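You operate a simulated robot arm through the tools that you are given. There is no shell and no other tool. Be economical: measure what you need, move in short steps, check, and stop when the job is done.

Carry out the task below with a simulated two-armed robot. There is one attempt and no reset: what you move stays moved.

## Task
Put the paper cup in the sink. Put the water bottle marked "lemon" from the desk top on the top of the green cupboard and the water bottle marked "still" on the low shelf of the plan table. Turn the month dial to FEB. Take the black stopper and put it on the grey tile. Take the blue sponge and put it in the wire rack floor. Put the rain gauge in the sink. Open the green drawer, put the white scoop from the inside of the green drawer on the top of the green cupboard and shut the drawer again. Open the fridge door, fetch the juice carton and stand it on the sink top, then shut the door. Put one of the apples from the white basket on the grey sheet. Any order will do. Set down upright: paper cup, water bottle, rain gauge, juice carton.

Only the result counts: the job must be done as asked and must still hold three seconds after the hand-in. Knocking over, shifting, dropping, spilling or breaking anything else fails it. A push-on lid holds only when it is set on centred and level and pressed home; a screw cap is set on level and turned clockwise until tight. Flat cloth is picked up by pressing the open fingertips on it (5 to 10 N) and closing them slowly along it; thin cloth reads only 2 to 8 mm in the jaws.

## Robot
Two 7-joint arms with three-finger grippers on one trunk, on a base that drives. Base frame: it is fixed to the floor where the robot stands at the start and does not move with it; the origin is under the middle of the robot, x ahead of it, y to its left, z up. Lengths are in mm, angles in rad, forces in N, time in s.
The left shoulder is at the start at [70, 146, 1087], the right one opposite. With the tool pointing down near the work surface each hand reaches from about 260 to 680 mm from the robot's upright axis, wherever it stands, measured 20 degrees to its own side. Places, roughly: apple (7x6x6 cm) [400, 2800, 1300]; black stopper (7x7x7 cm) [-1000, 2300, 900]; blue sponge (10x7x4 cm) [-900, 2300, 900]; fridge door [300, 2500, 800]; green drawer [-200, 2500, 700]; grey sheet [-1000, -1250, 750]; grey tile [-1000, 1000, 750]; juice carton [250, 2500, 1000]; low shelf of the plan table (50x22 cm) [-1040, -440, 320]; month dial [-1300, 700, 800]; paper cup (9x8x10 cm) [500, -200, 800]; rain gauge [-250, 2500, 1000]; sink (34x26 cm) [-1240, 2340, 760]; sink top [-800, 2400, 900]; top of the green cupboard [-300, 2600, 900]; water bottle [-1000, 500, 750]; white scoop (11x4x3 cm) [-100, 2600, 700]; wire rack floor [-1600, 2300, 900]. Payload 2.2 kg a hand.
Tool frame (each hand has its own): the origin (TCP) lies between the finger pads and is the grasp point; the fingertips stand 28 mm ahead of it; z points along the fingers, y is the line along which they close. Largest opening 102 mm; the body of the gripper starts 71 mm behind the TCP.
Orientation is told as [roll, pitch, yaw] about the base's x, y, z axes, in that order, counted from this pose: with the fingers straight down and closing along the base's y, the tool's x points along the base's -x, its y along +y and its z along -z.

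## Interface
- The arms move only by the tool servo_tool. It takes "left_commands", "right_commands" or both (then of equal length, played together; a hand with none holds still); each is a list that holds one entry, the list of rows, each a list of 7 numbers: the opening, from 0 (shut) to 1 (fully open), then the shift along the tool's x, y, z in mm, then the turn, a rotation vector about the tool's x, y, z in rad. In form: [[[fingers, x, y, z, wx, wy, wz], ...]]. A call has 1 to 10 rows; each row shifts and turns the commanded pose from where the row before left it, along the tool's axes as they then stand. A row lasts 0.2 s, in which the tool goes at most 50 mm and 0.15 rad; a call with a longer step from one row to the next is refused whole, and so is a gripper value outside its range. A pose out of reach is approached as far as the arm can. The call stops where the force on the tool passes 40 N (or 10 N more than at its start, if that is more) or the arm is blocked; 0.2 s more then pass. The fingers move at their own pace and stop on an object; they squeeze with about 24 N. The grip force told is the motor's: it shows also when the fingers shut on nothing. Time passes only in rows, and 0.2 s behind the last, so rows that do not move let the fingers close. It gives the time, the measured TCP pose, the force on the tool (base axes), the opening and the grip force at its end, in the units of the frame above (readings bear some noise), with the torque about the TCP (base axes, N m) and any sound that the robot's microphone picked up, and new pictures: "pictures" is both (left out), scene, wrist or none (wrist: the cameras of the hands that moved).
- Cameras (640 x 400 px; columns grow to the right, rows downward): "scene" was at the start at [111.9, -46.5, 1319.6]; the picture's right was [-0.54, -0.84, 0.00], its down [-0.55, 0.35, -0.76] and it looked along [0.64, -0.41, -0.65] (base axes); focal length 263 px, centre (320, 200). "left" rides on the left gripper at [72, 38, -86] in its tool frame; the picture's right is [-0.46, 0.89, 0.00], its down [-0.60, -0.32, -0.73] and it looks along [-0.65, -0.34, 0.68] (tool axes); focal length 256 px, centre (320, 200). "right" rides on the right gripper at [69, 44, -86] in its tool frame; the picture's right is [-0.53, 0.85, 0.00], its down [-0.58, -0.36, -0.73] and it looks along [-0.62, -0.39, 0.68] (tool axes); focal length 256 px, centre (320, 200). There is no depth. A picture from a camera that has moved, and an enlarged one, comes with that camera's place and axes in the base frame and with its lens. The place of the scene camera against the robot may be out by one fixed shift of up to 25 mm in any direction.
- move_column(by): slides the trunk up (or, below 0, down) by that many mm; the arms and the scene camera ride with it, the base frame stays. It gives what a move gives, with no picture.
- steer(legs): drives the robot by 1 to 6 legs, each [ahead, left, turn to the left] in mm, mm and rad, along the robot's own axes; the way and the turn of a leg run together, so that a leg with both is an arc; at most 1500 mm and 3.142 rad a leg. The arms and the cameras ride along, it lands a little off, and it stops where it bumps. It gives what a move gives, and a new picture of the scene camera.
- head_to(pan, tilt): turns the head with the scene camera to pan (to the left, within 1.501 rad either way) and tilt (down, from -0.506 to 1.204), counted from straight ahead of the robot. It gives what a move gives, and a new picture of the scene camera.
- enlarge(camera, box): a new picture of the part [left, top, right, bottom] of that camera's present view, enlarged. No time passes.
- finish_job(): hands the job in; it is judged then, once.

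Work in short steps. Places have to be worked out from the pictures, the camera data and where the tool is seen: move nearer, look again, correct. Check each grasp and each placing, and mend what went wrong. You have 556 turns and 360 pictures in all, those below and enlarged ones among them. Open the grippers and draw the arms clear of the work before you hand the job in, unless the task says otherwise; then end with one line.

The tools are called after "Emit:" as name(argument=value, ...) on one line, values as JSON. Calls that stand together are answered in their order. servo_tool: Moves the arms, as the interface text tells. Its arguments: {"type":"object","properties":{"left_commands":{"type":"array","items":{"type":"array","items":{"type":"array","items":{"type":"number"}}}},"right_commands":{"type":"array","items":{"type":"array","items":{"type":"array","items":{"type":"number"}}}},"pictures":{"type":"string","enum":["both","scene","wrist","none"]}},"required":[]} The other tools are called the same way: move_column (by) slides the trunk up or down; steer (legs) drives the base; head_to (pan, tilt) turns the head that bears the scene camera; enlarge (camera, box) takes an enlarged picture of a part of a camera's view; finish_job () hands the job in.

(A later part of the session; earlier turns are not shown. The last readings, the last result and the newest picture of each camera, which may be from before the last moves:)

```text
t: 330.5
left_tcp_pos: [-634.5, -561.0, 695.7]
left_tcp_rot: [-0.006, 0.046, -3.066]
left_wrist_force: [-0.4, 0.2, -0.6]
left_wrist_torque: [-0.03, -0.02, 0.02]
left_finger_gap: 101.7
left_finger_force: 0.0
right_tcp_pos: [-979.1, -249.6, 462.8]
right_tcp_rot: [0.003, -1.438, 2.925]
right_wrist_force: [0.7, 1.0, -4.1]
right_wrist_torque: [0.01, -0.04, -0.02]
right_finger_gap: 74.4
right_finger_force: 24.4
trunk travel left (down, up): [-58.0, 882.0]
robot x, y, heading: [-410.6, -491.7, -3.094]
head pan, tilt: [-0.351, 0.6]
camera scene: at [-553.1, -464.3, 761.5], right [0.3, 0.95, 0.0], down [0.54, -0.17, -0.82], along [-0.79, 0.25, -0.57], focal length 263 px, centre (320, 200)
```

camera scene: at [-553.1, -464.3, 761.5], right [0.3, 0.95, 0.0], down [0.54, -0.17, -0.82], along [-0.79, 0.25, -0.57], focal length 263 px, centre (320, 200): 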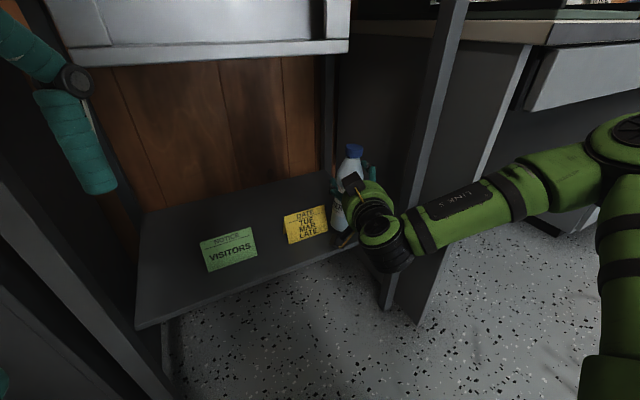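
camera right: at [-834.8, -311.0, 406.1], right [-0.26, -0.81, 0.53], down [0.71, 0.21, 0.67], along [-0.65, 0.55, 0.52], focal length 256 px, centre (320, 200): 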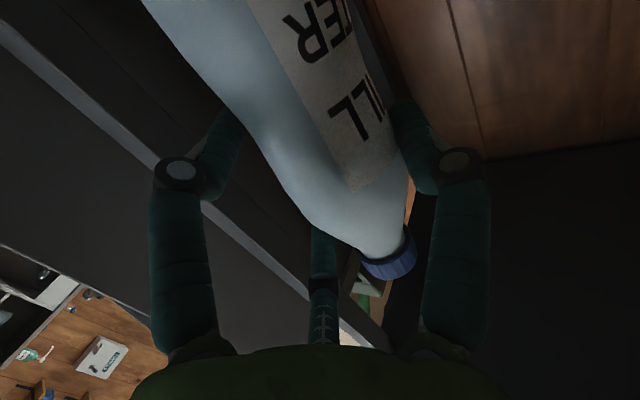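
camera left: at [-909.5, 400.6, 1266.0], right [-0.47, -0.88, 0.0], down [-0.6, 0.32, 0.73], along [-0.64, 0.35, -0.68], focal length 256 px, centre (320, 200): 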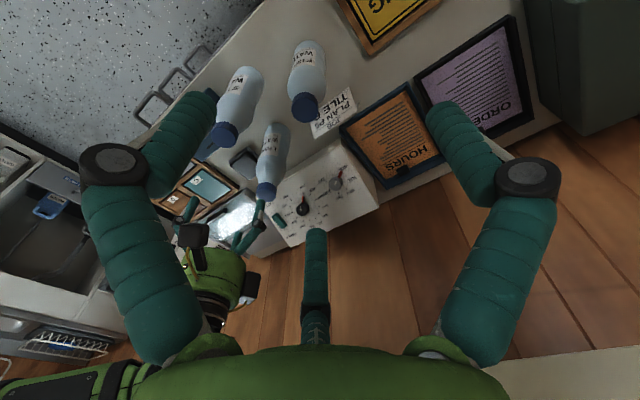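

Clear now. Another 40 mm forward.

Emit:
steer(legs=[[40, 0, 0]])

Emit:
enlarge(camera="scene", box=[240, 100, 480, 280])

```text
t: 331.4
left_tcp_pos: [-673.0, -562.0, 694.7]
left_tcp_rot: [-0.007, 0.045, -3.065]
left_wrist_force: [-0.6, 0.6, 0.3]
left_wrist_torque: [0.0, -0.03, 0.03]
left_finger_gap: 102.4
left_finger_force: 0.1
right_tcp_pos: [-1017.4, -253.5, 462.6]
right_tcp_rot: [0.002, -1.435, 2.926]
right_wrist_force: [0.4, -1.2, -4.2]
right_wrist_torque: [0.02, -0.06, 0.0]
right_finger_gap: 74.4
right_finger_force: 23.9
trunk travel left (down, up): [-58.0, 882.0]
robot x, y, heading: [-448.5, -493.1, -3.094]
head pan, tilt: [-0.351, 0.6]
camera scene: at [-592.8, -466.2, 761.5], right [0.3, 0.95, 0.0], down [0.54, -0.17, -0.82], along [-0.79, 0.25, -0.57], focal length 263 px, centre (320, 200)
```

scene: 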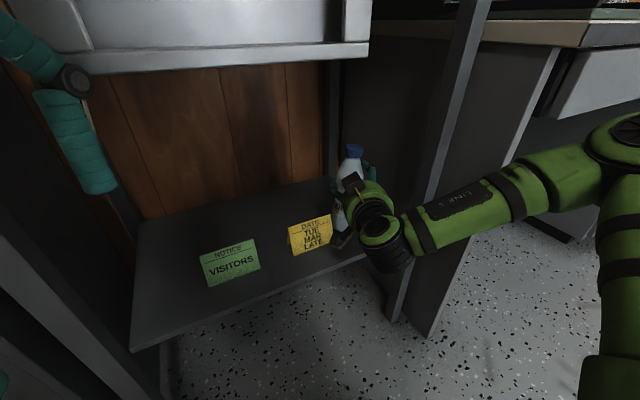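

```text
2.22 times, centred on (360, 190) of scene
camera zoom: at [-592.8, -466.2, 761.5], right [0.3, 0.95, 0.0], down [0.54, -0.17, -0.82], along [-0.79, 0.25, -0.57], focal length 584 px, centre (231, 222)
```

zoom: 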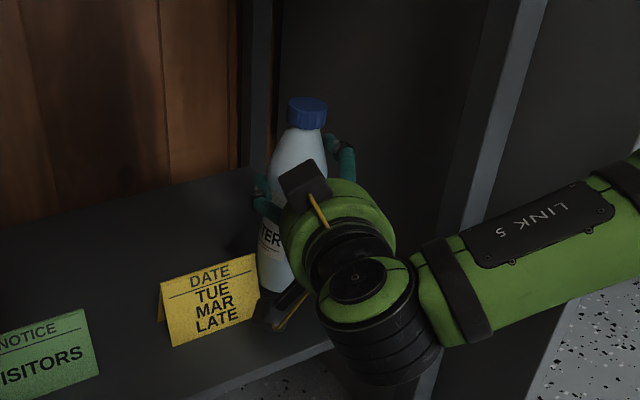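

Bottle is over the free area right of the yellow card. Lower gently with the trunk.

Emit:
move_column(by=-20)

Emit:
move_column(by=-7)

```text
t: 332.0
left_tcp_pos: [-672.2, -562.3, 675.3]
left_tcp_rot: [-0.005, 0.044, -3.064]
left_wrist_force: [0.5, -0.1, 0.3]
left_wrist_torque: [-0.01, 0.0, -0.01]
left_finger_gap: 101.8
left_finger_force: 0.0
right_tcp_pos: [-1018.7, -251.5, 442.6]
right_tcp_rot: [0.001, -1.434, 2.929]
right_wrist_force: [-0.3, 0.0, -3.9]
right_wrist_torque: [0.02, -0.06, 0.01]
right_finger_gap: 74.5
right_finger_force: 24.2
trunk travel left (down, up): [-38.0, 902.0]
robot x, y, heading: [-449.1, -490.7, -3.095]
head pan, tilt: [-0.351, 0.6]
```

```text
t: 332.6
left_tcp_pos: [-672.4, -562.7, 667.7]
left_tcp_rot: [-0.008, 0.045, -3.065]
left_wrist_force: [0.6, 0.2, -0.6]
left_wrist_torque: [0.02, 0.01, -0.04]
left_finger_gap: 102.0
left_finger_force: 0.1
right_tcp_pos: [-1018.2, -251.2, 438.1]
right_tcp_rot: [0.008, -1.441, 2.922]
right_wrist_force: [0.0, -0.2, 0.8]
right_wrist_torque: [0.15, 0.05, 0.01]
right_finger_gap: 75.0
right_finger_force: 24.2
trunk travel left (down, up): [-31.0, 909.0]
robot x, y, heading: [-448.3, -489.2, -3.096]
head pan, tilt: [-0.351, 0.6]
```

Weight is taken by the shelf. Open and withdraw along the hand's axis.

Emit:
servo_tool(right_commands=[[[0.8, 0, 0, 0, 0, 0, 0], [0.9, 0, 0, 0, 0, 0, 0], [0.95, 0, 0, 0, 0, 0, 0]]], pictures="wrist")

Emit:
enlarge(camera="scene", box=[240, 100, 480, 280])

```text
t: 333.4
left_tcp_pos: [-671.5, -561.7, 668.5]
left_tcp_rot: [-0.008, 0.044, -3.067]
left_wrist_force: [0.3, -0.8, 0.5]
left_wrist_torque: [-0.01, 0.0, 0.04]
left_finger_gap: 102.2
left_finger_force: 0.1
right_tcp_pos: [-1017.9, -252.0, 435.2]
right_tcp_rot: [0.002, -1.437, 2.928]
right_wrist_force: [-0.5, 0.1, -0.3]
right_wrist_torque: [-0.02, -0.02, 0.0]
right_finger_gap: 96.7
right_finger_force: 0.0
trunk travel left (down, up): [-31.0, 909.0]
robot x, y, heading: [-449.7, -493.1, -3.096]
head pan, tilt: [-0.351, 0.6]
camera right: at [-936.2, -313.3, 379.0], right [-0.25, -0.81, 0.53], down [0.71, 0.22, 0.67], along [-0.66, 0.54, 0.52], focal length 256 px, centre (320, 200)
```

right: 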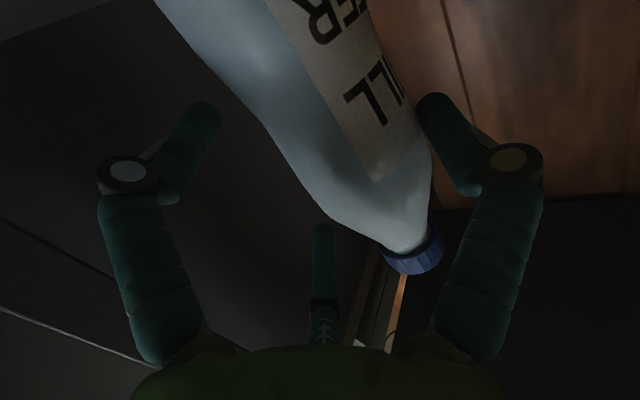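

```text
2.22 times, centred on (360, 190) of scene
camera zoom: at [-592.3, -466.3, 734.6], right [0.3, 0.95, 0.0], down [0.54, -0.17, -0.83], along [-0.79, 0.25, -0.56], focal length 584 px, centre (231, 222)
```

zoom: 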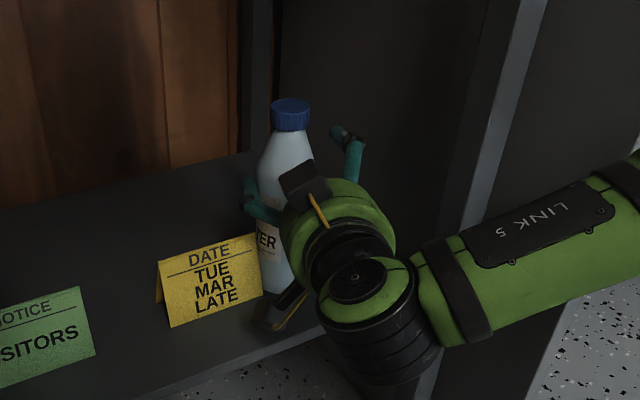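

Emit:
servo_tool(right_commands=[[[1, 0, 3, 0, 0, 0, 0], [1, 0, 0, -20, 0, 0, 0], [1, 0, 0, -30, 0, 0, 0], [1, 0, 0, -30, 0, 0, 0]]], pictures="wrist")

```text
t: 334.4
left_tcp_pos: [-672.9, -562.4, 667.0]
left_tcp_rot: [-0.008, 0.047, -3.065]
left_wrist_force: [-0.6, -0.4, -0.7]
left_wrist_torque: [-0.04, 0.01, 0.02]
left_finger_gap: 102.0
left_finger_force: 0.1
right_tcp_pos: [-966.6, -276.5, 444.9]
right_tcp_rot: [0.001, -1.436, 2.929]
right_wrist_force: [0.3, 0.4, -0.9]
right_wrist_torque: [-0.03, -0.01, 0.0]
right_finger_gap: 102.1
right_finger_force: 0.0
right hand out of reach, approached as far as the arm can: row 4
trunk travel left (down, up): [-31.0, 909.0]
robot x, y, heading: [-446.8, -489.4, -3.091]
head pan, tilt: [-0.351, 0.6]
camera right: at [-884.3, -338.2, 387.7], right [-0.25, -0.81, 0.53], down [0.71, 0.22, 0.67], along [-0.66, 0.54, 0.52], focal length 256 px, centre (320, 200)
```

right: 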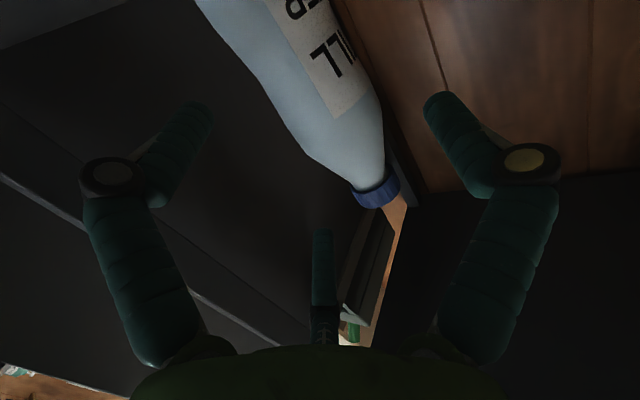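

The bottle stands free. I drive back clear of the table and check.

Emit:
steer(legs=[[-150, 25, 0], [-250, 0, 0]])

Emit:
enlarge(camera="scene", box=[120, 60, 440, 260])

```text
t: 337.2
left_tcp_pos: [-274.5, -569.1, 668.0]
left_tcp_rot: [-0.005, 0.046, -3.068]
left_wrist_force: [0.1, 0.3, -0.8]
left_wrist_torque: [0.01, 0.0, -0.02]
left_finger_gap: 102.0
left_finger_force: 0.0
right_tcp_pos: [-568.4, -282.9, 444.2]
right_tcp_rot: [0.003, -1.436, 2.927]
right_wrist_force: [-0.3, 0.6, 0.3]
right_wrist_torque: [0.0, -0.01, -0.01]
right_finger_gap: 102.2
right_finger_force: 0.0
trunk travel left (down, up): [-31.0, 909.0]
robot x, y, heading: [-52.3, -496.2, -3.092]
head pan, tilt: [-0.351, 0.6]
camera scene: at [-194.3, -472.8, 734.6], right [0.3, 0.95, 0.0], down [0.54, -0.17, -0.83], along [-0.79, 0.25, -0.56], focal length 263 px, centre (320, 200)
```

scene: 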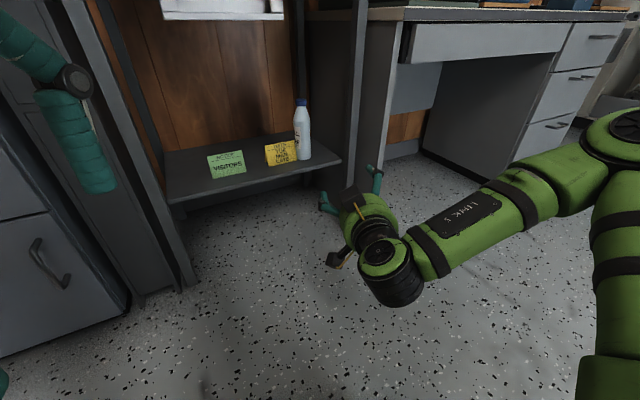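

```text
2.00 times, centred on (280, 160) of scene
camera zoom: at [-194.3, -472.8, 734.6], right [0.3, 0.95, 0.0], down [0.54, -0.17, -0.83], along [-0.79, 0.25, -0.56], focal length 525 px, centre (400, 280)
```

zoom: 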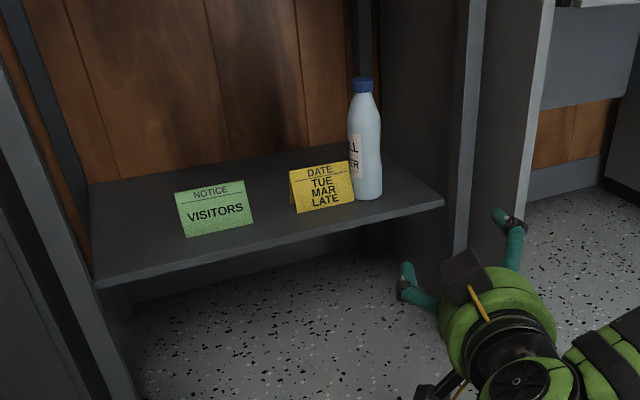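

STILL is done. I restore both hands to neutral poses and drive to fetch the LEMON bottle from the floor at [-908, 1043].

Emit:
move_column(by=250)

Emit:
servo_tool(right_commands=[[[1, 0, 0, 0, 0, 0.144, 0], [1, 0, 0, 0, 0, 0.144, 0], [1, 0, 0, 0, 0, 0.144, 0], [1, 0, 0, 0, 0, 0.144, 0], [1, 0, 0, 0, 0, 0.144, 0], [1, 0, 0, 0, 0, 0.144, 0], [1, 0, 0, 0, 0, 0.144, 0], [1, 0, 0, 0, 0, 0.144, 0], [1, 0, 0, 0, 0, 0.144, 0], [1, 0, 0, 0, 0, 0.14, 0]]], left_commands=[[[1, -20, 12, 0, 0, 0, 0], [1, -20, 12, 0, 0, 0, 0], [1, -20, 12, 0, 0, 0, 0], [1, -20, 12, 0, 0, 0, 0], [1, -20, 12, 0, 0, 0, 0], [1, 0, 12, 0, 0, 0, 0], [1, 0, 0, 0, 0, 0, 0], [1, 0, 0, 0, 0, 0, 0], [1, 0, 0, 0, 0, 0, 0], [1, 0, 0, 0, 0, 0, 0]]], pictures="none")

Emit:
steer(legs=[[0, -1338, -0.05], [300, 0, 0]])

```text
t: 339.8
left_tcp_pos: [-274.8, -567.6, 917.4]
left_tcp_rot: [-0.006, 0.044, -3.066]
left_wrist_force: [-0.4, 0.2, 0.2]
left_wrist_torque: [0.01, 0.02, 0.0]
left_finger_gap: 102.2
left_finger_force: 0.1
right_tcp_pos: [-568.4, -282.9, 695.6]
right_tcp_rot: [0.002, -1.437, 2.927]
right_wrist_force: [0.2, 0.4, -0.2]
right_wrist_torque: [0.01, 0.01, -0.01]
right_finger_gap: 101.9
right_finger_force: 0.1
trunk travel left (down, up): [-281.0, 659.0]
robot x, y, heading: [-49.3, -496.9, -3.096]
head pan, tilt: [-0.351, 0.6]
```

```text
t: 342.0
left_tcp_pos: [-368.5, -648.6, 913.2]
left_tcp_rot: [-0.006, 0.046, -3.066]
left_wrist_force: [0.1, 0.7, 0.1]
left_wrist_torque: [0.03, -0.03, 0.0]
left_finger_gap: 101.8
left_finger_force: 0.1
right_tcp_pos: [-568.7, -283.1, 695.4]
right_tcp_rot: [0.002, 0.002, 2.931]
right_wrist_force: [-0.2, -0.2, -0.1]
right_wrist_torque: [0.03, -0.01, 0.02]
right_finger_gap: 101.8
right_finger_force: 0.1
trunk travel left (down, up): [-281.0, 659.0]
robot x, y, heading: [-49.7, -496.6, -3.093]
head pan, tilt: [-0.351, 0.6]
```

```text
t: 350.3
left_tcp_pos: [-709.9, 696.3, 913.4]
left_tcp_rot: [-0.007, 0.046, -3.104]
left_wrist_force: [-0.3, 0.1, 0.3]
left_wrist_torque: [-0.04, -0.01, -0.02]
left_finger_gap: 101.9
left_finger_force: 0.1
right_tcp_pos: [-896.5, 1067.5, 694.6]
right_tcp_rot: [-0.001, 0.0, 2.892]
right_wrist_force: [0.0, -0.5, -0.5]
right_wrist_torque: [0.03, -0.02, -0.02]
right_finger_gap: 101.9
right_finger_force: 0.0
trunk travel left (down, up): [-281.0, 659.0]
robot x, y, heading: [-385.4, 836.1, -3.132]
head pan, tilt: [-0.351, 0.6]
camera scene: at [-529.7, 863.7, 984.5], right [0.34, 0.94, 0.0], down [0.53, -0.19, -0.82], along [-0.78, 0.28, -0.57], focal length 263 px, centre (320, 200)
```

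scene: 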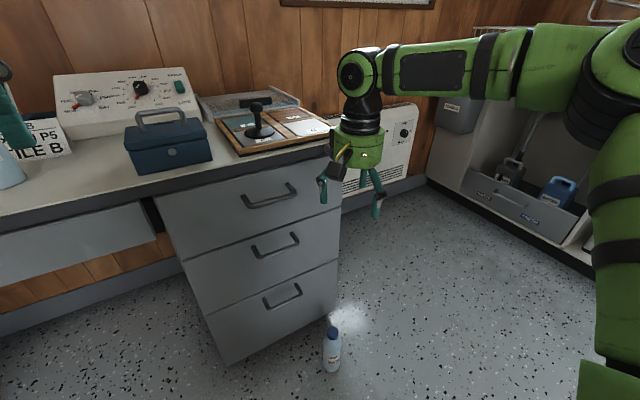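

Lemon is in view below the right hand. I lower over it and look with the wrist camera.

Emit:
move_column(by=-270)

Emit:
servo_tool(right_commands=[[[1, -3, 13, 15, 0, 0, 0], [1, 0, 13, 15, 0, 0, 0], [1, 0, 0, 30, 0, 0, 0]]], pictures="wrist")

```text
t: 353.1
left_tcp_pos: [-711.1, 696.3, 644.5]
left_tcp_rot: [-0.008, 0.044, -3.103]
left_wrist_force: [0.7, -0.4, 0.0]
left_wrist_torque: [0.0, -0.01, -0.01]
left_finger_gap: 102.0
left_finger_force: 0.0
right_tcp_pos: [-896.0, 1067.6, 424.9]
right_tcp_rot: [-0.002, 0.001, 2.893]
right_wrist_force: [1.1, 0.4, -0.7]
right_wrist_torque: [0.01, 0.0, 0.01]
right_finger_gap: 102.0
right_finger_force: 0.1
trunk travel left (down, up): [-11.0, 929.0]
robot x, y, heading: [-390.6, 832.3, -3.134]
head pan, tilt: [-0.351, 0.6]
```

```text
t: 353.9
left_tcp_pos: [-710.9, 695.2, 643.3]
left_tcp_rot: [-0.007, 0.045, -3.102]
left_wrist_force: [-0.5, -0.6, 0.0]
left_wrist_torque: [0.0, 0.04, 0.02]
left_finger_gap: 102.1
left_finger_force: 0.1
right_tcp_pos: [-905.6, 1042.3, 365.9]
right_tcp_rot: [0.001, -0.003, 2.89]
right_wrist_force: [-0.4, -0.5, -0.2]
right_wrist_torque: [0.01, 0.03, -0.01]
right_finger_gap: 102.0
right_finger_force: 0.0
trunk travel left (down, up): [-11.0, 929.0]
robot x, y, heading: [-385.4, 837.4, -3.135]
head pan, tilt: [-0.351, 0.6]
camera right: at [-851.0, 985.1, 450.8], right [-0.73, -0.69, 0.0], down [-0.47, 0.5, 0.73], along [-0.5, 0.53, -0.68], focal length 256 px, centre (320, 200)
```

right: 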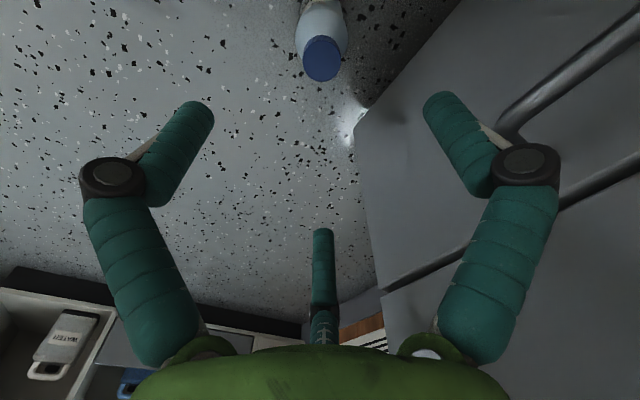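

Aligned. Descend to z≈152.

Emit:
servo_tool(right_commands=[[[1, 0, 0, 45, 0, 0, 0], [1, 0, 0, 45, 0, 0, 0], [1, 0, 0, 45, 0, 0, 0], [1, 0, 0, 40, 0, 0, 0], [1, 0, 0, 38, 0, 0, 0]]], pictures="wrist")

```text
t: 355.1
left_tcp_pos: [-709.9, 695.7, 643.2]
left_tcp_rot: [-0.008, 0.045, -3.103]
left_wrist_force: [0.2, -0.2, 0.1]
left_wrist_torque: [0.02, 0.0, -0.06]
left_finger_gap: 102.1
left_finger_force: 0.0
right_tcp_pos: [-883.8, 1060.8, 172.0]
right_tcp_rot: [0.002, 0.0, 2.893]
right_wrist_force: [-0.4, 0.4, 0.5]
right_wrist_torque: [0.01, 0.0, -0.01]
right_finger_gap: 102.2
right_finger_force: 0.1
right hand out of reach, approached as far as the arm can: row 4, 5
trunk travel left (down, up): [-11.0, 929.0]
robot x, y, heading: [-387.1, 837.8, -3.127]
head pan, tilt: [-0.351, 0.6]
camera right: at [-828.8, 1003.2, 257.2], right [-0.73, -0.69, 0.0], down [-0.47, 0.5, 0.73], along [-0.5, 0.53, -0.68], focal length 256 px, centre (320, 200)
```

right: 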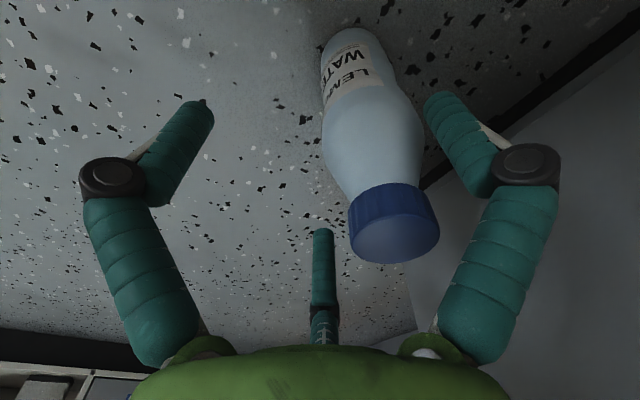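

I correct the drift with the base: 23 mm ahead, 20 mm left, then close.

Emit:
steer(legs=[[23, 20, 0]])

Emit:
move_column(by=-10)

Emit:
servo_tool(right_commands=[[[0.8, 0, 0, 0, 0, 0, 0], [0.6, 0, 0, 0, 0, 0, 0], [0.45, 0, 0, 0, 0, 0, 0], [0.45, 0, 0, 0, 0, 0, 0]]], pictures="wrist")

```text
t: 355.9
left_tcp_pos: [-733.4, 675.7, 643.6]
left_tcp_rot: [-0.006, 0.046, -3.105]
left_wrist_force: [-0.1, -0.1, 0.3]
left_wrist_torque: [-0.02, 0.03, 0.0]
left_finger_gap: 102.1
left_finger_force: 0.0
right_tcp_pos: [-905.9, 1041.4, 171.0]
right_tcp_rot: [0.003, -0.001, 2.891]
right_wrist_force: [-0.5, 0.2, -1.1]
right_wrist_torque: [-0.04, 0.01, -0.01]
right_finger_gap: 101.8
right_finger_force: 0.0
trunk travel left (down, up): [-11.0, 929.0]
robot x, y, heading: [-408.0, 815.9, -3.132]
head pan, tilt: [-0.351, 0.6]
camera scene: at [-552.0, 843.4, 714.6], right [0.34, 0.94, 0.0], down [0.53, -0.19, -0.83], along [-0.78, 0.28, -0.56], focal length 263 px, centre (320, 200)
```

scene: 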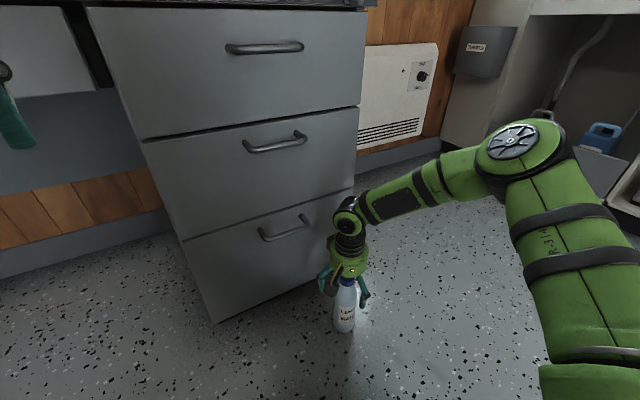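

```text
t: 356.5
left_tcp_pos: [-733.0, 675.6, 633.6]
left_tcp_rot: [-0.006, 0.046, -3.105]
left_wrist_force: [-0.6, -0.6, 0.1]
left_wrist_torque: [-0.03, -0.02, -0.01]
left_finger_gap: 101.8
left_finger_force: 0.0
right_tcp_pos: [-906.5, 1041.2, 161.5]
right_tcp_rot: [0.002, -0.002, 2.891]
right_wrist_force: [0.4, -0.1, 0.2]
right_wrist_torque: [0.03, 0.05, 0.02]
right_finger_gap: 102.1
right_finger_force: 0.0
trunk travel left (down, up): [-1.0, 939.0]
robot x, y, heading: [-409.6, 810.4, -3.131]
head pan, tilt: [-0.351, 0.6]
```

```text
t: 357.5
left_tcp_pos: [-732.7, 674.8, 633.0]
left_tcp_rot: [-0.008, 0.045, -3.105]
left_wrist_force: [-0.5, -0.1, 0.4]
left_wrist_torque: [0.0, 0.04, 0.0]
left_finger_gap: 102.1
left_finger_force: 0.1
right_tcp_pos: [-906.7, 1041.0, 162.2]
right_tcp_rot: [0.002, -0.004, 2.891]
right_wrist_force: [-1.3, 1.6, 5.4]
right_wrist_torque: [0.15, 0.02, 0.0]
right_finger_gap: 56.0
right_finger_force: 23.9
trunk travel left (down, up): [-1.0, 939.0]
robot x, y, heading: [-404.2, 816.6, -3.131]
head pan, tilt: [-0.351, 0.6]
camera right: at [-851.7, 983.1, 248.0], right [-0.73, -0.69, 0.0], down [-0.47, 0.5, 0.73], along [-0.5, 0.53, -0.68], focal length 256 px, centre (320, 200)
```

right: 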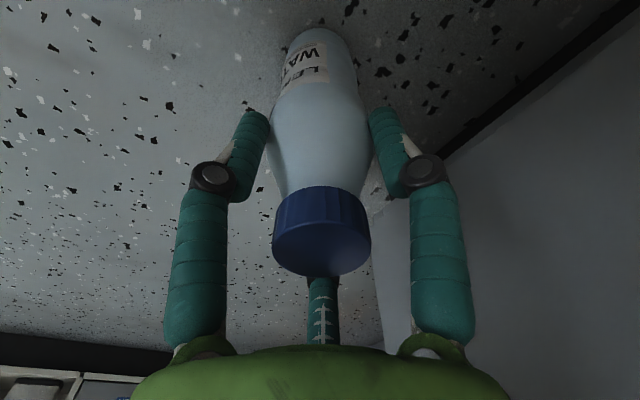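

Lemon gripped. I raise it well clear and position the robot so the left hand faces the dial.

Emit:
move_column(by=400)

Emit:
servo_tool(right_commands=[[[0.4, 0, 0, -45, 0, 0, 0], [0.4, 0, 0, -45, 0, 0, 0], [0.4, 0, 0, -45, 0, 0, 0], [0.4, 0, 0, -45, 0, 0, 0], [0.4, 0, 0, -45, 0, 0, 0]]], pictures="none")

Emit:
move_column(by=270)

Emit:
steer(legs=[[270, -36, 0]])

Emit:
head_to(pan=0.2, tilt=0.7)

```text
t: 361.3
left_tcp_pos: [-733.5, 675.0, 1033.5]
left_tcp_rot: [-0.007, 0.045, -3.105]
left_wrist_force: [0.9, 0.2, 0.2]
left_wrist_torque: [-0.03, -0.02, 0.0]
left_finger_gap: 102.2
left_finger_force: 0.0
right_tcp_pos: [-906.3, 1041.9, 560.6]
right_tcp_rot: [0.001, 0.0, 2.891]
right_wrist_force: [-0.7, -0.2, -5.1]
right_wrist_torque: [0.02, 0.04, 0.0]
right_finger_gap: 56.0
right_finger_force: 24.2
trunk travel left (down, up): [-401.0, 539.0]
robot x, y, heading: [-408.8, 811.6, -3.134]
head pan, tilt: [-0.351, 0.6]
```

```text
t: 362.5
left_tcp_pos: [-732.6, 675.8, 1032.9]
left_tcp_rot: [-0.007, 0.043, -3.105]
left_wrist_force: [0.8, -0.5, -0.1]
left_wrist_torque: [0.01, -0.01, 0.01]
left_finger_gap: 102.0
left_finger_force: 0.0
right_tcp_pos: [-906.9, 1039.6, 788.1]
right_tcp_rot: [0.001, -0.002, 2.891]
right_wrist_force: [-0.1, -0.9, -4.3]
right_wrist_torque: [0.0, 0.0, 0.02]
right_finger_gap: 56.1
right_finger_force: 24.1
trunk travel left (down, up): [-401.0, 539.0]
robot x, y, heading: [-406.8, 811.6, -3.133]
head pan, tilt: [-0.351, 0.6]
```

```text
t: 365.3
left_tcp_pos: [-733.8, 675.9, 1303.3]
left_tcp_rot: [-0.007, 0.044, -3.106]
left_wrist_force: [0.5, -0.2, 0.0]
left_wrist_torque: [-0.01, 0.04, 0.03]
left_finger_gap: 102.1
left_finger_force: 0.1
right_tcp_pos: [-906.7, 1040.6, 1055.3]
right_tcp_rot: [0.003, -0.001, 2.89]
right_wrist_force: [0.2, -1.0, -4.1]
right_wrist_torque: [-0.06, -0.03, -0.01]
right_finger_gap: 56.0
right_finger_force: 23.8
trunk travel left (down, up): [-671.0, 269.0]
robot x, y, heading: [-410.9, 817.0, -3.133]
head pan, tilt: [-0.351, 0.6]
```

```text
t: 367.2
left_tcp_pos: [-1000.7, 708.7, 1304.1]
left_tcp_rot: [-0.008, 0.044, -3.104]
left_wrist_force: [-0.4, 0.0, -0.6]
left_wrist_torque: [-0.03, 0.04, 0.02]
left_finger_gap: 102.1
left_finger_force: 0.1
right_tcp_pos: [-1174.9, 1073.5, 1056.7]
right_tcp_rot: [0.001, -0.001, 2.892]
right_wrist_force: [0.0, -0.1, -4.0]
right_wrist_torque: [-0.01, -0.01, 0.04]
right_finger_gap: 56.1
right_finger_force: 24.5
trunk travel left (down, up): [-671.0, 269.0]
robot x, y, heading: [-678.4, 853.4, -3.136]
head pan, tilt: [-0.351, 0.6]
camera scene: at [-820.1, 876.7, 1374.7], right [0.33, 0.94, 0.0], down [0.53, -0.19, -0.83], along [-0.78, 0.28, -0.56], focal length 263 px, centre (320, 200)
```

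scene: 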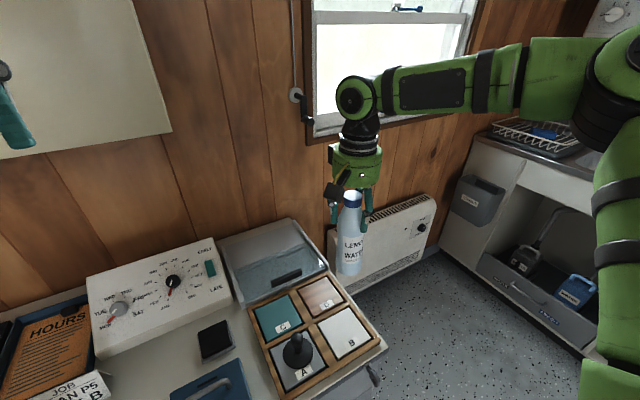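

```text
t: 368.2
left_tcp_pos: [-1002.3, 709.6, 1304.0]
left_tcp_rot: [-0.008, 0.043, -3.103]
left_wrist_force: [-0.2, -0.2, -0.3]
left_wrist_torque: [0.0, -0.01, -0.02]
left_finger_gap: 102.2
left_finger_force: 0.1
right_tcp_pos: [-1176.0, 1074.2, 1056.5]
right_tcp_rot: [0.003, -0.002, 2.892]
right_wrist_force: [-0.6, -0.1, -4.4]
right_wrist_torque: [-0.01, 0.01, -0.02]
right_finger_gap: 56.2
right_finger_force: 24.2
trunk travel left (down, up): [-671.0, 269.0]
robot x, y, heading: [-679.6, 847.7, -3.132]
head pan, tilt: [0.201, 0.7]
camera scene: at [-821.4, 829.7, 1365.9], right [-0.21, 0.98, 0.0], down [0.63, 0.13, -0.76], along [-0.75, -0.16, -0.64], focal length 263 px, centre (320, 200)
```

scene: 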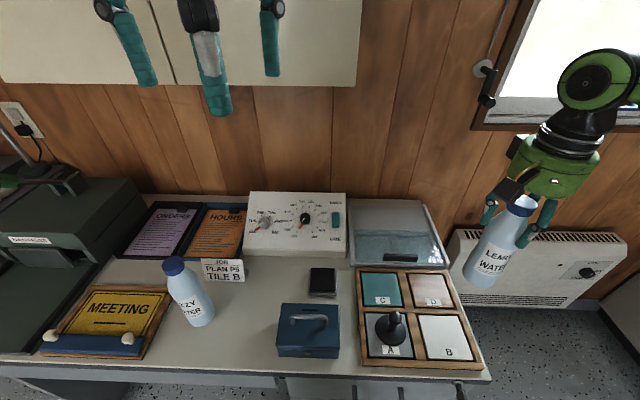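

The scene is intact. I lower the left hand and tilt it to the panel normal for the dial.

Emit:
servo_tool(left_commands=[[[1, 0, 0, 45, 0, 0, 0], [1, 0, 0, 45, 0, 0, 0], [1, 0, 0, 45, 0, 0, 0], [1, 0, 0, 45, 0, 0, 0], [1, 0, 0, 45, 0, 0, 0], [1, 0, 0, 0, 0.008, -0.125, -0.014], [1, 0, 0, 0, 0, -0.125, -0.014], [1, 0, 0, 0, 0, -0.125, -0.014], [1, 0, 0, 0, 0, -0.125, -0.014]]], pictures="none")

Emit:
servo_tool(left_commands=[[[0.6, -26.5, 0, 39, 0, 0, 0], [0.6, -26.5, 0, 39, 0, 0, 0], [0.6, -26.5, 0, 39, 0, 0, 0], [0.6, -26.5, 0, 39, 0, 0, 0], [0.6, -26.5, 0, 39, 0, 0, 0], [0.6, -26.5, 0, 39, 0, 0, 0]]], pictures="both")

```text
t: 370.2
left_tcp_pos: [-1003.6, 717.2, 1088.7]
left_tcp_rot: [-0.028, -0.454, -3.035]
left_wrist_force: [0.6, -0.4, -0.6]
left_wrist_torque: [-0.01, 0.01, 0.04]
left_finger_gap: 102.0
left_finger_force: 0.1
left hand out of reach, approached as far as the arm can: row 9
right_tcp_pos: [-1176.3, 1075.2, 1056.8]
right_tcp_rot: [0.003, -0.001, 2.891]
right_wrist_force: [0.5, 0.3, -4.2]
right_wrist_torque: [-0.01, 0.04, -0.01]
right_finger_gap: 56.0
right_finger_force: 24.3
trunk travel left (down, up): [-671.0, 269.0]
robot x, y, heading: [-676.3, 848.1, -3.135]
head pan, tilt: [0.201, 0.7]
```

```text
t: 371.6
left_tcp_pos: [-1249.9, 698.4, 946.5]
left_tcp_rot: [-0.028, -0.454, -3.037]
left_wrist_force: [-0.4, -0.2, 0.2]
left_wrist_torque: [0.01, -0.01, 0.0]
left_finger_gap: 61.2
left_finger_force: 0.1
right_tcp_pos: [-1177.9, 1072.3, 1055.9]
right_tcp_rot: [0.002, 0.0, 2.892]
right_wrist_force: [-0.3, -1.3, -4.6]
right_wrist_torque: [-0.01, -0.05, -0.02]
right_finger_gap: 56.0
right_finger_force: 24.1
trunk travel left (down, up): [-671.0, 269.0]
robot x, y, heading: [-678.1, 848.1, -3.135]
head pan, tilt: [0.201, 0.7]
camera scene: at [-823.4, 829.7, 1365.7], right [-0.21, 0.98, 0.0], down [0.63, 0.13, -0.76], along [-0.75, -0.16, -0.65], focal length 263 px, centre (320, 200)
camera left: at [-1145.5, 668.3, 992.4], right [-0.33, -0.92, 0.18], down [-0.25, 0.27, 0.93], along [-0.91, 0.27, -0.32], focal length 256 px, centre (320, 200)
```

scene: 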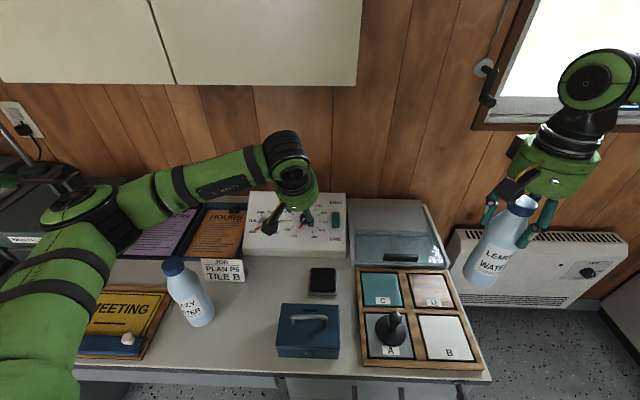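
left: 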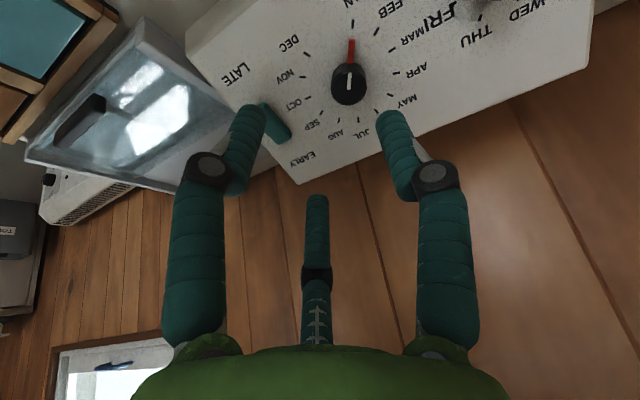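

Emit:
enlarge(camera="left", box=[250, 0, 450, 125])

```text
3.20 times, centred on (350, 62) of left
camera zoom: at [-1145.5, 668.3, 992.4], right [-0.33, -0.92, 0.18], down [-0.25, 0.27, 0.93], along [-0.91, 0.27, -0.32], focal length 819 px, centre (224, 640)
```

zoom: 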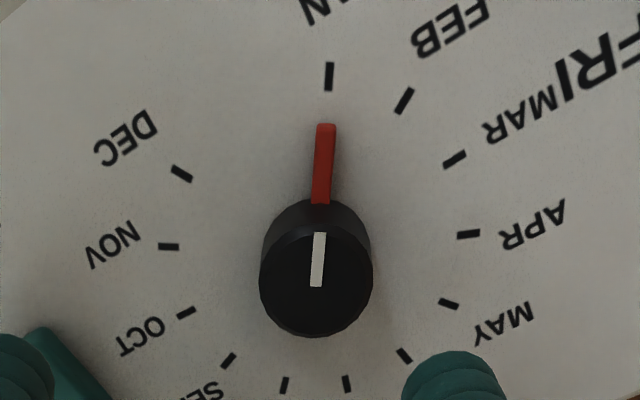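

The panel normal fits the tick circle; knob base ≈[-1329, 675, 831], knob Ø28. I align the hand over it and approach.

Emit:
servo_tool(left_commands=[[[0.5, -10, 10, 25, 0, 0, 0], [0.5, -10, 9, 25, 0, 0, 0], [0.5, 0, 0, 20, 0, 0, 0]]], pictures="wrist")

```text
t: 372.4
left_tcp_pos: [-1296.0, 676.1, 893.0]
left_tcp_rot: [-0.029, -0.454, -3.037]
left_wrist_force: [0.2, 0.3, 0.3]
left_wrist_torque: [0.02, -0.01, 0.0]
left_finger_gap: 50.9
left_finger_force: 0.0
right_tcp_pos: [-1177.4, 1075.4, 1057.4]
right_tcp_rot: [0.003, 0.0, 2.891]
right_wrist_force: [0.2, -0.4, -4.3]
right_wrist_torque: [-0.02, 0.03, -0.02]
right_finger_gap: 55.9
right_finger_force: 23.9
trunk travel left (down, up): [-671.0, 269.0]
robot x, y, heading: [-674.7, 846.6, -3.134]
head pan, tilt: [0.201, 0.7]
camera left: at [-1190.3, 646.0, 938.4], right [-0.33, -0.93, 0.18], down [-0.25, 0.27, 0.93], along [-0.91, 0.27, -0.32], focal length 256 px, centre (320, 200)
```

left: 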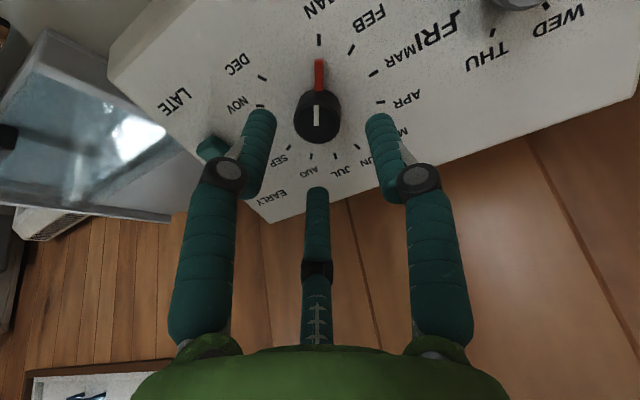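

Knob is centred. Advance the remaining distance slowly.

Emit:
servo_tool(left_commands=[[[0.5, 2, 0, 18, 0, 0, 0], [0.5, 0, 0, 8, 0, 0, 0], [0.5, 0, 0, 5, 0, 0, 0]]], pictures="wrist")

```text
t: 373.2
left_tcp_pos: [-1308.0, 675.1, 863.5]
left_tcp_rot: [-0.03, -0.454, -3.038]
left_wrist_force: [-0.3, 1.5, -0.1]
left_wrist_torque: [0.01, -0.01, 0.02]
left_finger_gap: 51.2
left_finger_force: 0.1
right_tcp_pos: [-1174.8, 1073.3, 1056.6]
right_tcp_rot: [0.001, -0.002, 2.891]
right_wrist_force: [0.1, 0.8, -4.5]
right_wrist_torque: [0.0, 0.02, -0.03]
right_finger_gap: 56.0
right_finger_force: 24.0
trunk travel left (down, up): [-671.0, 269.0]
robot x, y, heading: [-677.9, 849.3, -3.138]
head pan, tilt: [0.201, 0.7]
camera left: at [-1202.2, 645.0, 909.4], right [-0.33, -0.93, 0.18], down [-0.25, 0.27, 0.93], along [-0.91, 0.27, -0.32], focal length 256 px, centre (320, 200)
```

left: 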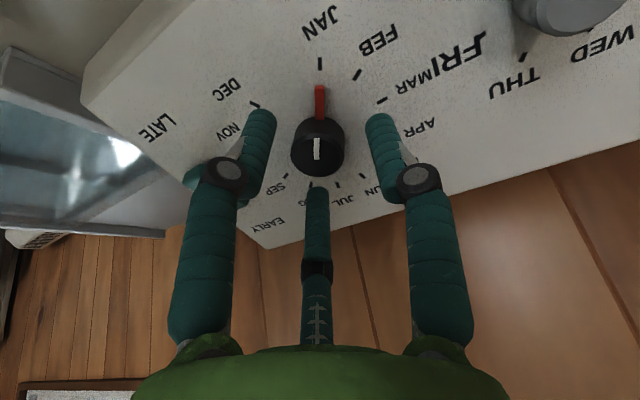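

Emit:
servo_tool(left_commands=[[[0.5, 0, 0, 4, 0, 0, 0], [0.35, 0, 0, 0, 0, 0, 0], [0.2, 0, 0, 0, 0, 0, 0], [0.2, 0, 0, 0, 0, 0, 0]]], pictures="wrist")

```text
t: 374.2
left_tcp_pos: [-1312.1, 678.1, 862.2]
left_tcp_rot: [-0.034, -0.461, -3.037]
left_wrist_force: [-17.7, 7.0, 8.3]
left_wrist_torque: [0.13, 0.5, -0.08]
left_finger_gap: 29.7
left_finger_force: 44.8
right_tcp_pos: [-1177.6, 1075.7, 1054.7]
right_tcp_rot: [0.005, 0.002, 2.892]
right_wrist_force: [-0.8, 0.6, -4.8]
right_wrist_torque: [-0.03, 0.02, -0.02]
right_finger_gap: 55.8
right_finger_force: 23.8
trunk travel left (down, up): [-671.0, 269.0]
robot x, y, heading: [-678.6, 847.5, -3.135]
head pan, tilt: [0.201, 0.7]
camera left: at [-1207.6, 648.0, 907.6], right [-0.34, -0.92, 0.18], down [-0.24, 0.27, 0.93], along [-0.91, 0.27, -0.31], focal length 256 px, centre (320, 200)
```

left: 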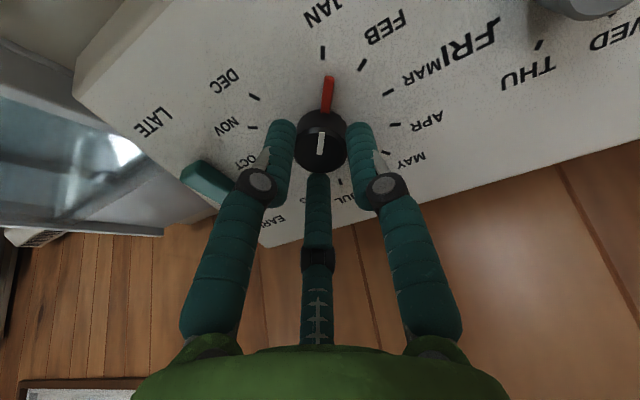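

Knob gripped. Turn clockwise about 0.48 rad.

Emit:
servo_tool(left_commands=[[[0.2, 0, 0, 0, 0, 0, 0.12], [0.2, 0, 0, 0, 0, 0, 0.12], [0.2, 0, 0, 0, 0, 0, 0.12], [0.2, 0, 0, 0, 0, 0, 0.12]]], pictures="wrist")

```text
t: 375.2
left_tcp_pos: [-1313.4, 678.1, 862.5]
left_tcp_rot: [0.195, -0.42, 2.716]
left_wrist_force: [-23.9, 9.9, 8.9]
left_wrist_torque: [0.14, -0.07, 0.03]
left_finger_gap: 29.5
left_finger_force: 44.6
right_tcp_pos: [-1179.4, 1075.8, 1053.8]
right_tcp_rot: [0.005, 0.001, 2.892]
right_wrist_force: [-0.9, -0.6, -4.5]
right_wrist_torque: [-0.01, -0.01, -0.01]
right_finger_gap: 55.6
right_finger_force: 24.4
trunk travel left (down, up): [-671.0, 269.0]
robot x, y, heading: [-678.1, 846.3, -3.137]
head pan, tilt: [0.201, 0.7]
camera left: at [-1228.2, 616.4, 917.8], right [-0.68, -0.64, 0.35], down [-0.07, 0.53, 0.84], along [-0.73, 0.55, -0.41], focal length 256 px, centre (320, 200)
```

left: 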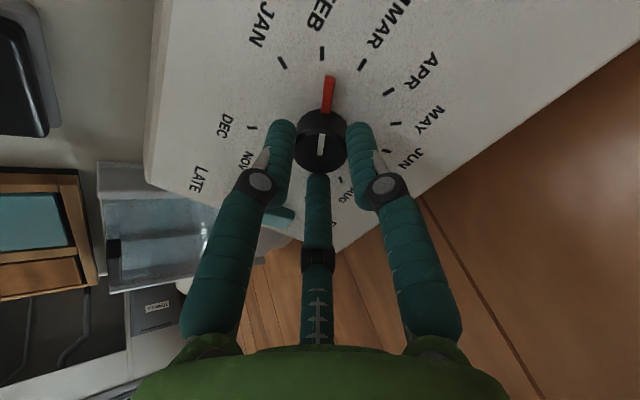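

Emit:
enlarge(camera="left", box=[220, 30, 420, 155])

```text
3.20 times, centred on (320, 92) of left
camera zoom: at [-1228.2, 616.4, 917.8], right [-0.68, -0.64, 0.35], down [-0.07, 0.53, 0.84], along [-0.73, 0.55, -0.41], focal length 819 px, centre (320, 544)
```

zoom: 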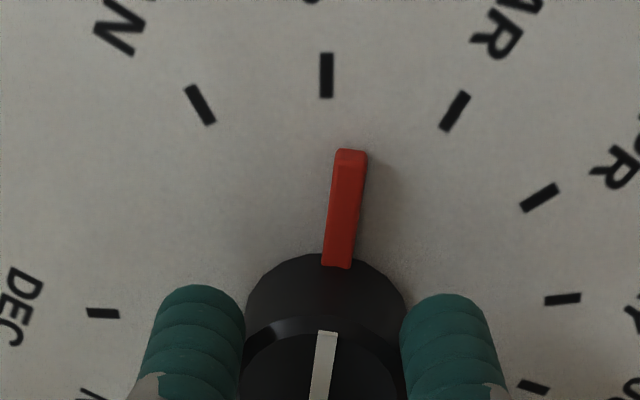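

The pointer is about 7° past FEB; I turn back 0.12 rad.

Emit:
servo_tool(left_commands=[[[0.2, 0, 0, 0, 0, 0, -0.06], [0.2, 0, 0, 0, 0, 0, -0.058]]], pictures="none")

Emit:
enlarge(camera="left", box=[220, 30, 420, 155])

```text
t: 375.8
left_tcp_pos: [-1313.0, 678.5, 862.5]
left_tcp_rot: [0.142, -0.443, 2.845]
left_wrist_force: [-21.9, 11.0, 6.7]
left_wrist_torque: [0.15, 1.36, -0.14]
left_finger_gap: 29.6
left_finger_force: 45.3
right_tcp_pos: [-1178.8, 1076.2, 1054.0]
right_tcp_rot: [0.002, 0.002, 2.893]
right_wrist_force: [1.3, 0.1, -4.5]
right_wrist_torque: [-0.02, -0.01, 0.04]
right_finger_gap: 56.1
right_finger_force: 24.0
trunk travel left (down, up): [-671.0, 269.0]
robot x, y, heading: [-677.8, 848.0, -3.13]
head pan, tilt: [0.201, 0.7]
```

```text
3.20 times, centred on (320, 92) of left
camera zoom: at [-1221.7, 623.0, 914.4], right [-0.61, -0.73, 0.31], down [-0.12, 0.47, 0.87], along [-0.79, 0.49, -0.38], focal length 819 px, centre (320, 544)
```

zoom: 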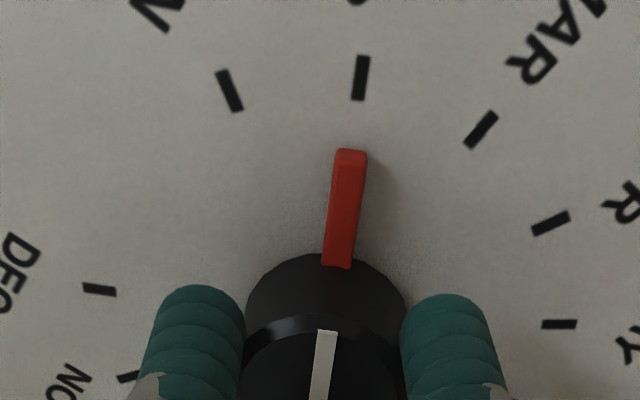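

Pointer now lines up with the FEB tick. Open and back off along the normal.

Emit:
servo_tool(left_commands=[[[0.35, 0, 0, 0, 0, 0, 0], [0.5, 0, 0, 0, 0, 0, 0], [0.5, 0, 0, -15, 0, 0, 0], [0.5, 0, 0, -30, 0, 0, 0], [0.5, 0, 0, -40, 0, 0, 0]]], pictures="none")

Emit:
enlarge(camera="left", box=[220, 0, 420, 125])

```text
t: 377.0
left_tcp_pos: [-1269.4, 676.5, 937.8]
left_tcp_rot: [0.146, -0.432, 2.846]
left_wrist_force: [-0.1, 0.0, 0.8]
left_wrist_torque: [0.01, 0.04, 0.0]
left_finger_gap: 50.8
left_finger_force: 0.0
right_tcp_pos: [-1175.4, 1073.5, 1057.0]
right_tcp_rot: [0.001, -0.001, 2.892]
right_wrist_force: [0.6, -0.9, -4.2]
right_wrist_torque: [-0.03, 0.0, -0.03]
right_finger_gap: 56.3
right_finger_force: 23.6
trunk travel left (down, up): [-671.0, 269.0]
robot x, y, heading: [-679.9, 846.2, -3.136]
head pan, tilt: [0.201, 0.7]
```

```text
3.20 times, centred on (320, 62) of left
camera zoom: at [-1178.2, 621.6, 990.5], right [-0.61, -0.73, 0.31], down [-0.13, 0.48, 0.87], along [-0.78, 0.49, -0.39], focal length 819 px, centre (320, 640)
```

zoom: 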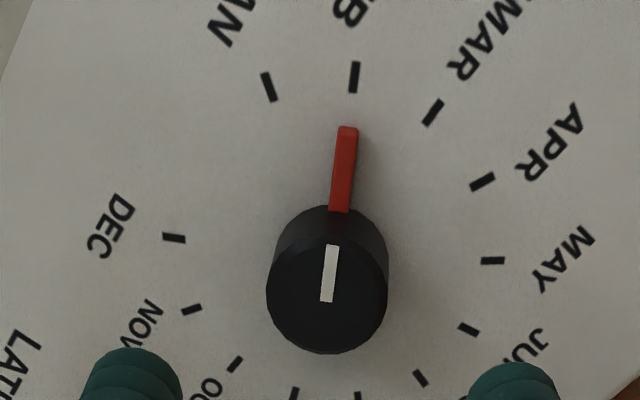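

FEB is set. I retract the left hand to neutral, raise, and drive to the green cupboard with the lemon bottle.

Emit:
servo_tool(left_commands=[[[0.5, 20, 0, -40, 0, 0, 0], [0.5, 30, 0, -35, 0, 0, 0], [0.5, 30, 0, -35, 0, 0, -0.12], [1, 30, 0, -30, 0, 0, -0.12], [1, 30, 0, -20, 0, 0, -0.12], [1, 30, 0, 0, 0, 0.115, 0], [1, 20, 0, 0, 0, 0.115, 0], [1, 20, 0, 0, 0, 0.115, 0], [1, 20, 0, 0, 0, 0.115, 0]]], pictures="none")

Emit:
move_column(by=90)

Emit:
steer(legs=[[-300, 0, 0], [0, -800, 0], [0, 0, -1.575]])

Emit:
head_to(pan=-0.1, tilt=0.6)

```text
t: 379.0
left_tcp_pos: [-994.6, 661.9, 995.8]
left_tcp_rot: [-0.025, 0.006, -3.051]
left_wrist_force: [-0.5, 0.2, -0.5]
left_wrist_torque: [-0.02, 0.04, 0.0]
left_finger_gap: 101.9
left_finger_force: 0.0
right_tcp_pos: [-1176.3, 1074.5, 1055.6]
right_tcp_rot: [0.001, 0.002, 2.893]
right_wrist_force: [0.1, 0.3, -4.0]
right_wrist_torque: [0.03, 0.01, -0.02]
right_finger_gap: 56.0
right_finger_force: 24.2
trunk travel left (down, up): [-671.0, 269.0]
robot x, y, heading: [-678.5, 849.4, -3.132]
head pan, tilt: [0.201, 0.7]
```

```text
t: 380.2
left_tcp_pos: [-993.2, 661.4, 1085.5]
left_tcp_rot: [-0.026, 0.005, -3.051]
left_wrist_force: [0.7, 0.1, -0.3]
left_wrist_torque: [-0.01, 0.01, 0.02]
left_finger_gap: 101.8
left_finger_force: 0.1
right_tcp_pos: [-1176.3, 1073.8, 1146.8]
right_tcp_rot: [0.003, 0.0, 2.893]
right_wrist_force: [0.2, -0.2, -4.8]
right_wrist_torque: [0.0, -0.01, -0.03]
right_finger_gap: 56.1
right_finger_force: 24.3
trunk travel left (down, up): [-761.0, 179.0]
robot x, y, heading: [-680.7, 851.7, -3.133]
head pan, tilt: [0.201, 0.7]
```

```text
t: 390.0
left_tcp_pos: [-560.8, 1967.7, 1084.9]
left_tcp_rot: [-0.027, 0.007, 1.64]
left_wrist_force: [-1.5, 0.4, 0.0]
left_wrist_torque: [-0.03, 0.01, 0.0]
left_finger_gap: 101.8
left_finger_force: 0.0
right_tcp_pos: [-143.6, 2141.1, 1147.1]
right_tcp_rot: [0.002, -0.001, 1.299]
right_wrist_force: [0.7, -0.4, -4.9]
right_wrist_torque: [0.0, 0.02, 0.0]
right_finger_gap: 56.1
right_finger_force: 23.8
trunk travel left (down, up): [-761.0, 179.0]
robot x, y, heading: [-379.1, 1649.2, 1.558]
head pan, tilt: [0.201, 0.7]
camera scene: at [-404.8, 1780.7, 1455.9], right [0.98, 0.19, 0.0], down [0.12, -0.63, -0.76], along [-0.14, 0.75, -0.64], focal length 263 px, centre (320, 200)
```

scene: 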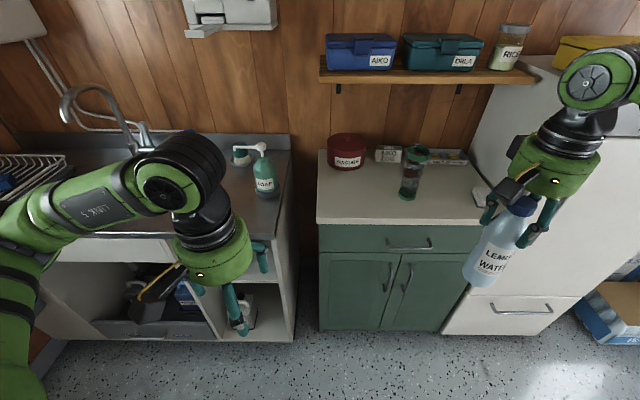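

```text
t: 390.8
left_tcp_pos: [-561.0, 1966.2, 1086.6]
left_tcp_rot: [-0.026, 0.004, 1.639]
left_wrist_force: [-0.4, -0.1, -0.3]
left_wrist_torque: [0.0, -0.01, -0.01]
left_finger_gap: 102.0
left_finger_force: 0.0
right_tcp_pos: [-144.6, 2140.3, 1147.4]
right_tcp_rot: [0.002, 0.001, 1.301]
right_wrist_force: [0.1, -0.8, -4.1]
right_wrist_torque: [-0.03, -0.02, 0.01]
right_finger_gap: 55.9
right_finger_force: 24.4
trunk travel left (down, up): [-761.0, 179.0]
robot x, y, heading: [-376.9, 1648.3, 1.56]
head pan, tilt: [-0.099, 0.6]
camera scene: at [-378.7, 1785.1, 1464.5], right [0.99, -0.11, 0.0], down [-0.06, -0.56, -0.82], along [0.09, 0.82, -0.57], focal length 263 px, centre (320, 200)
```

scene: 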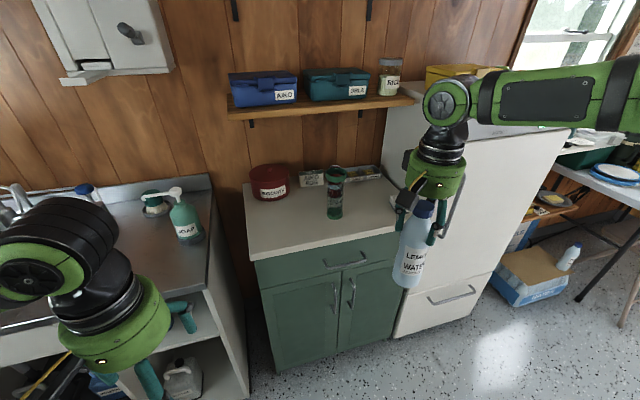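

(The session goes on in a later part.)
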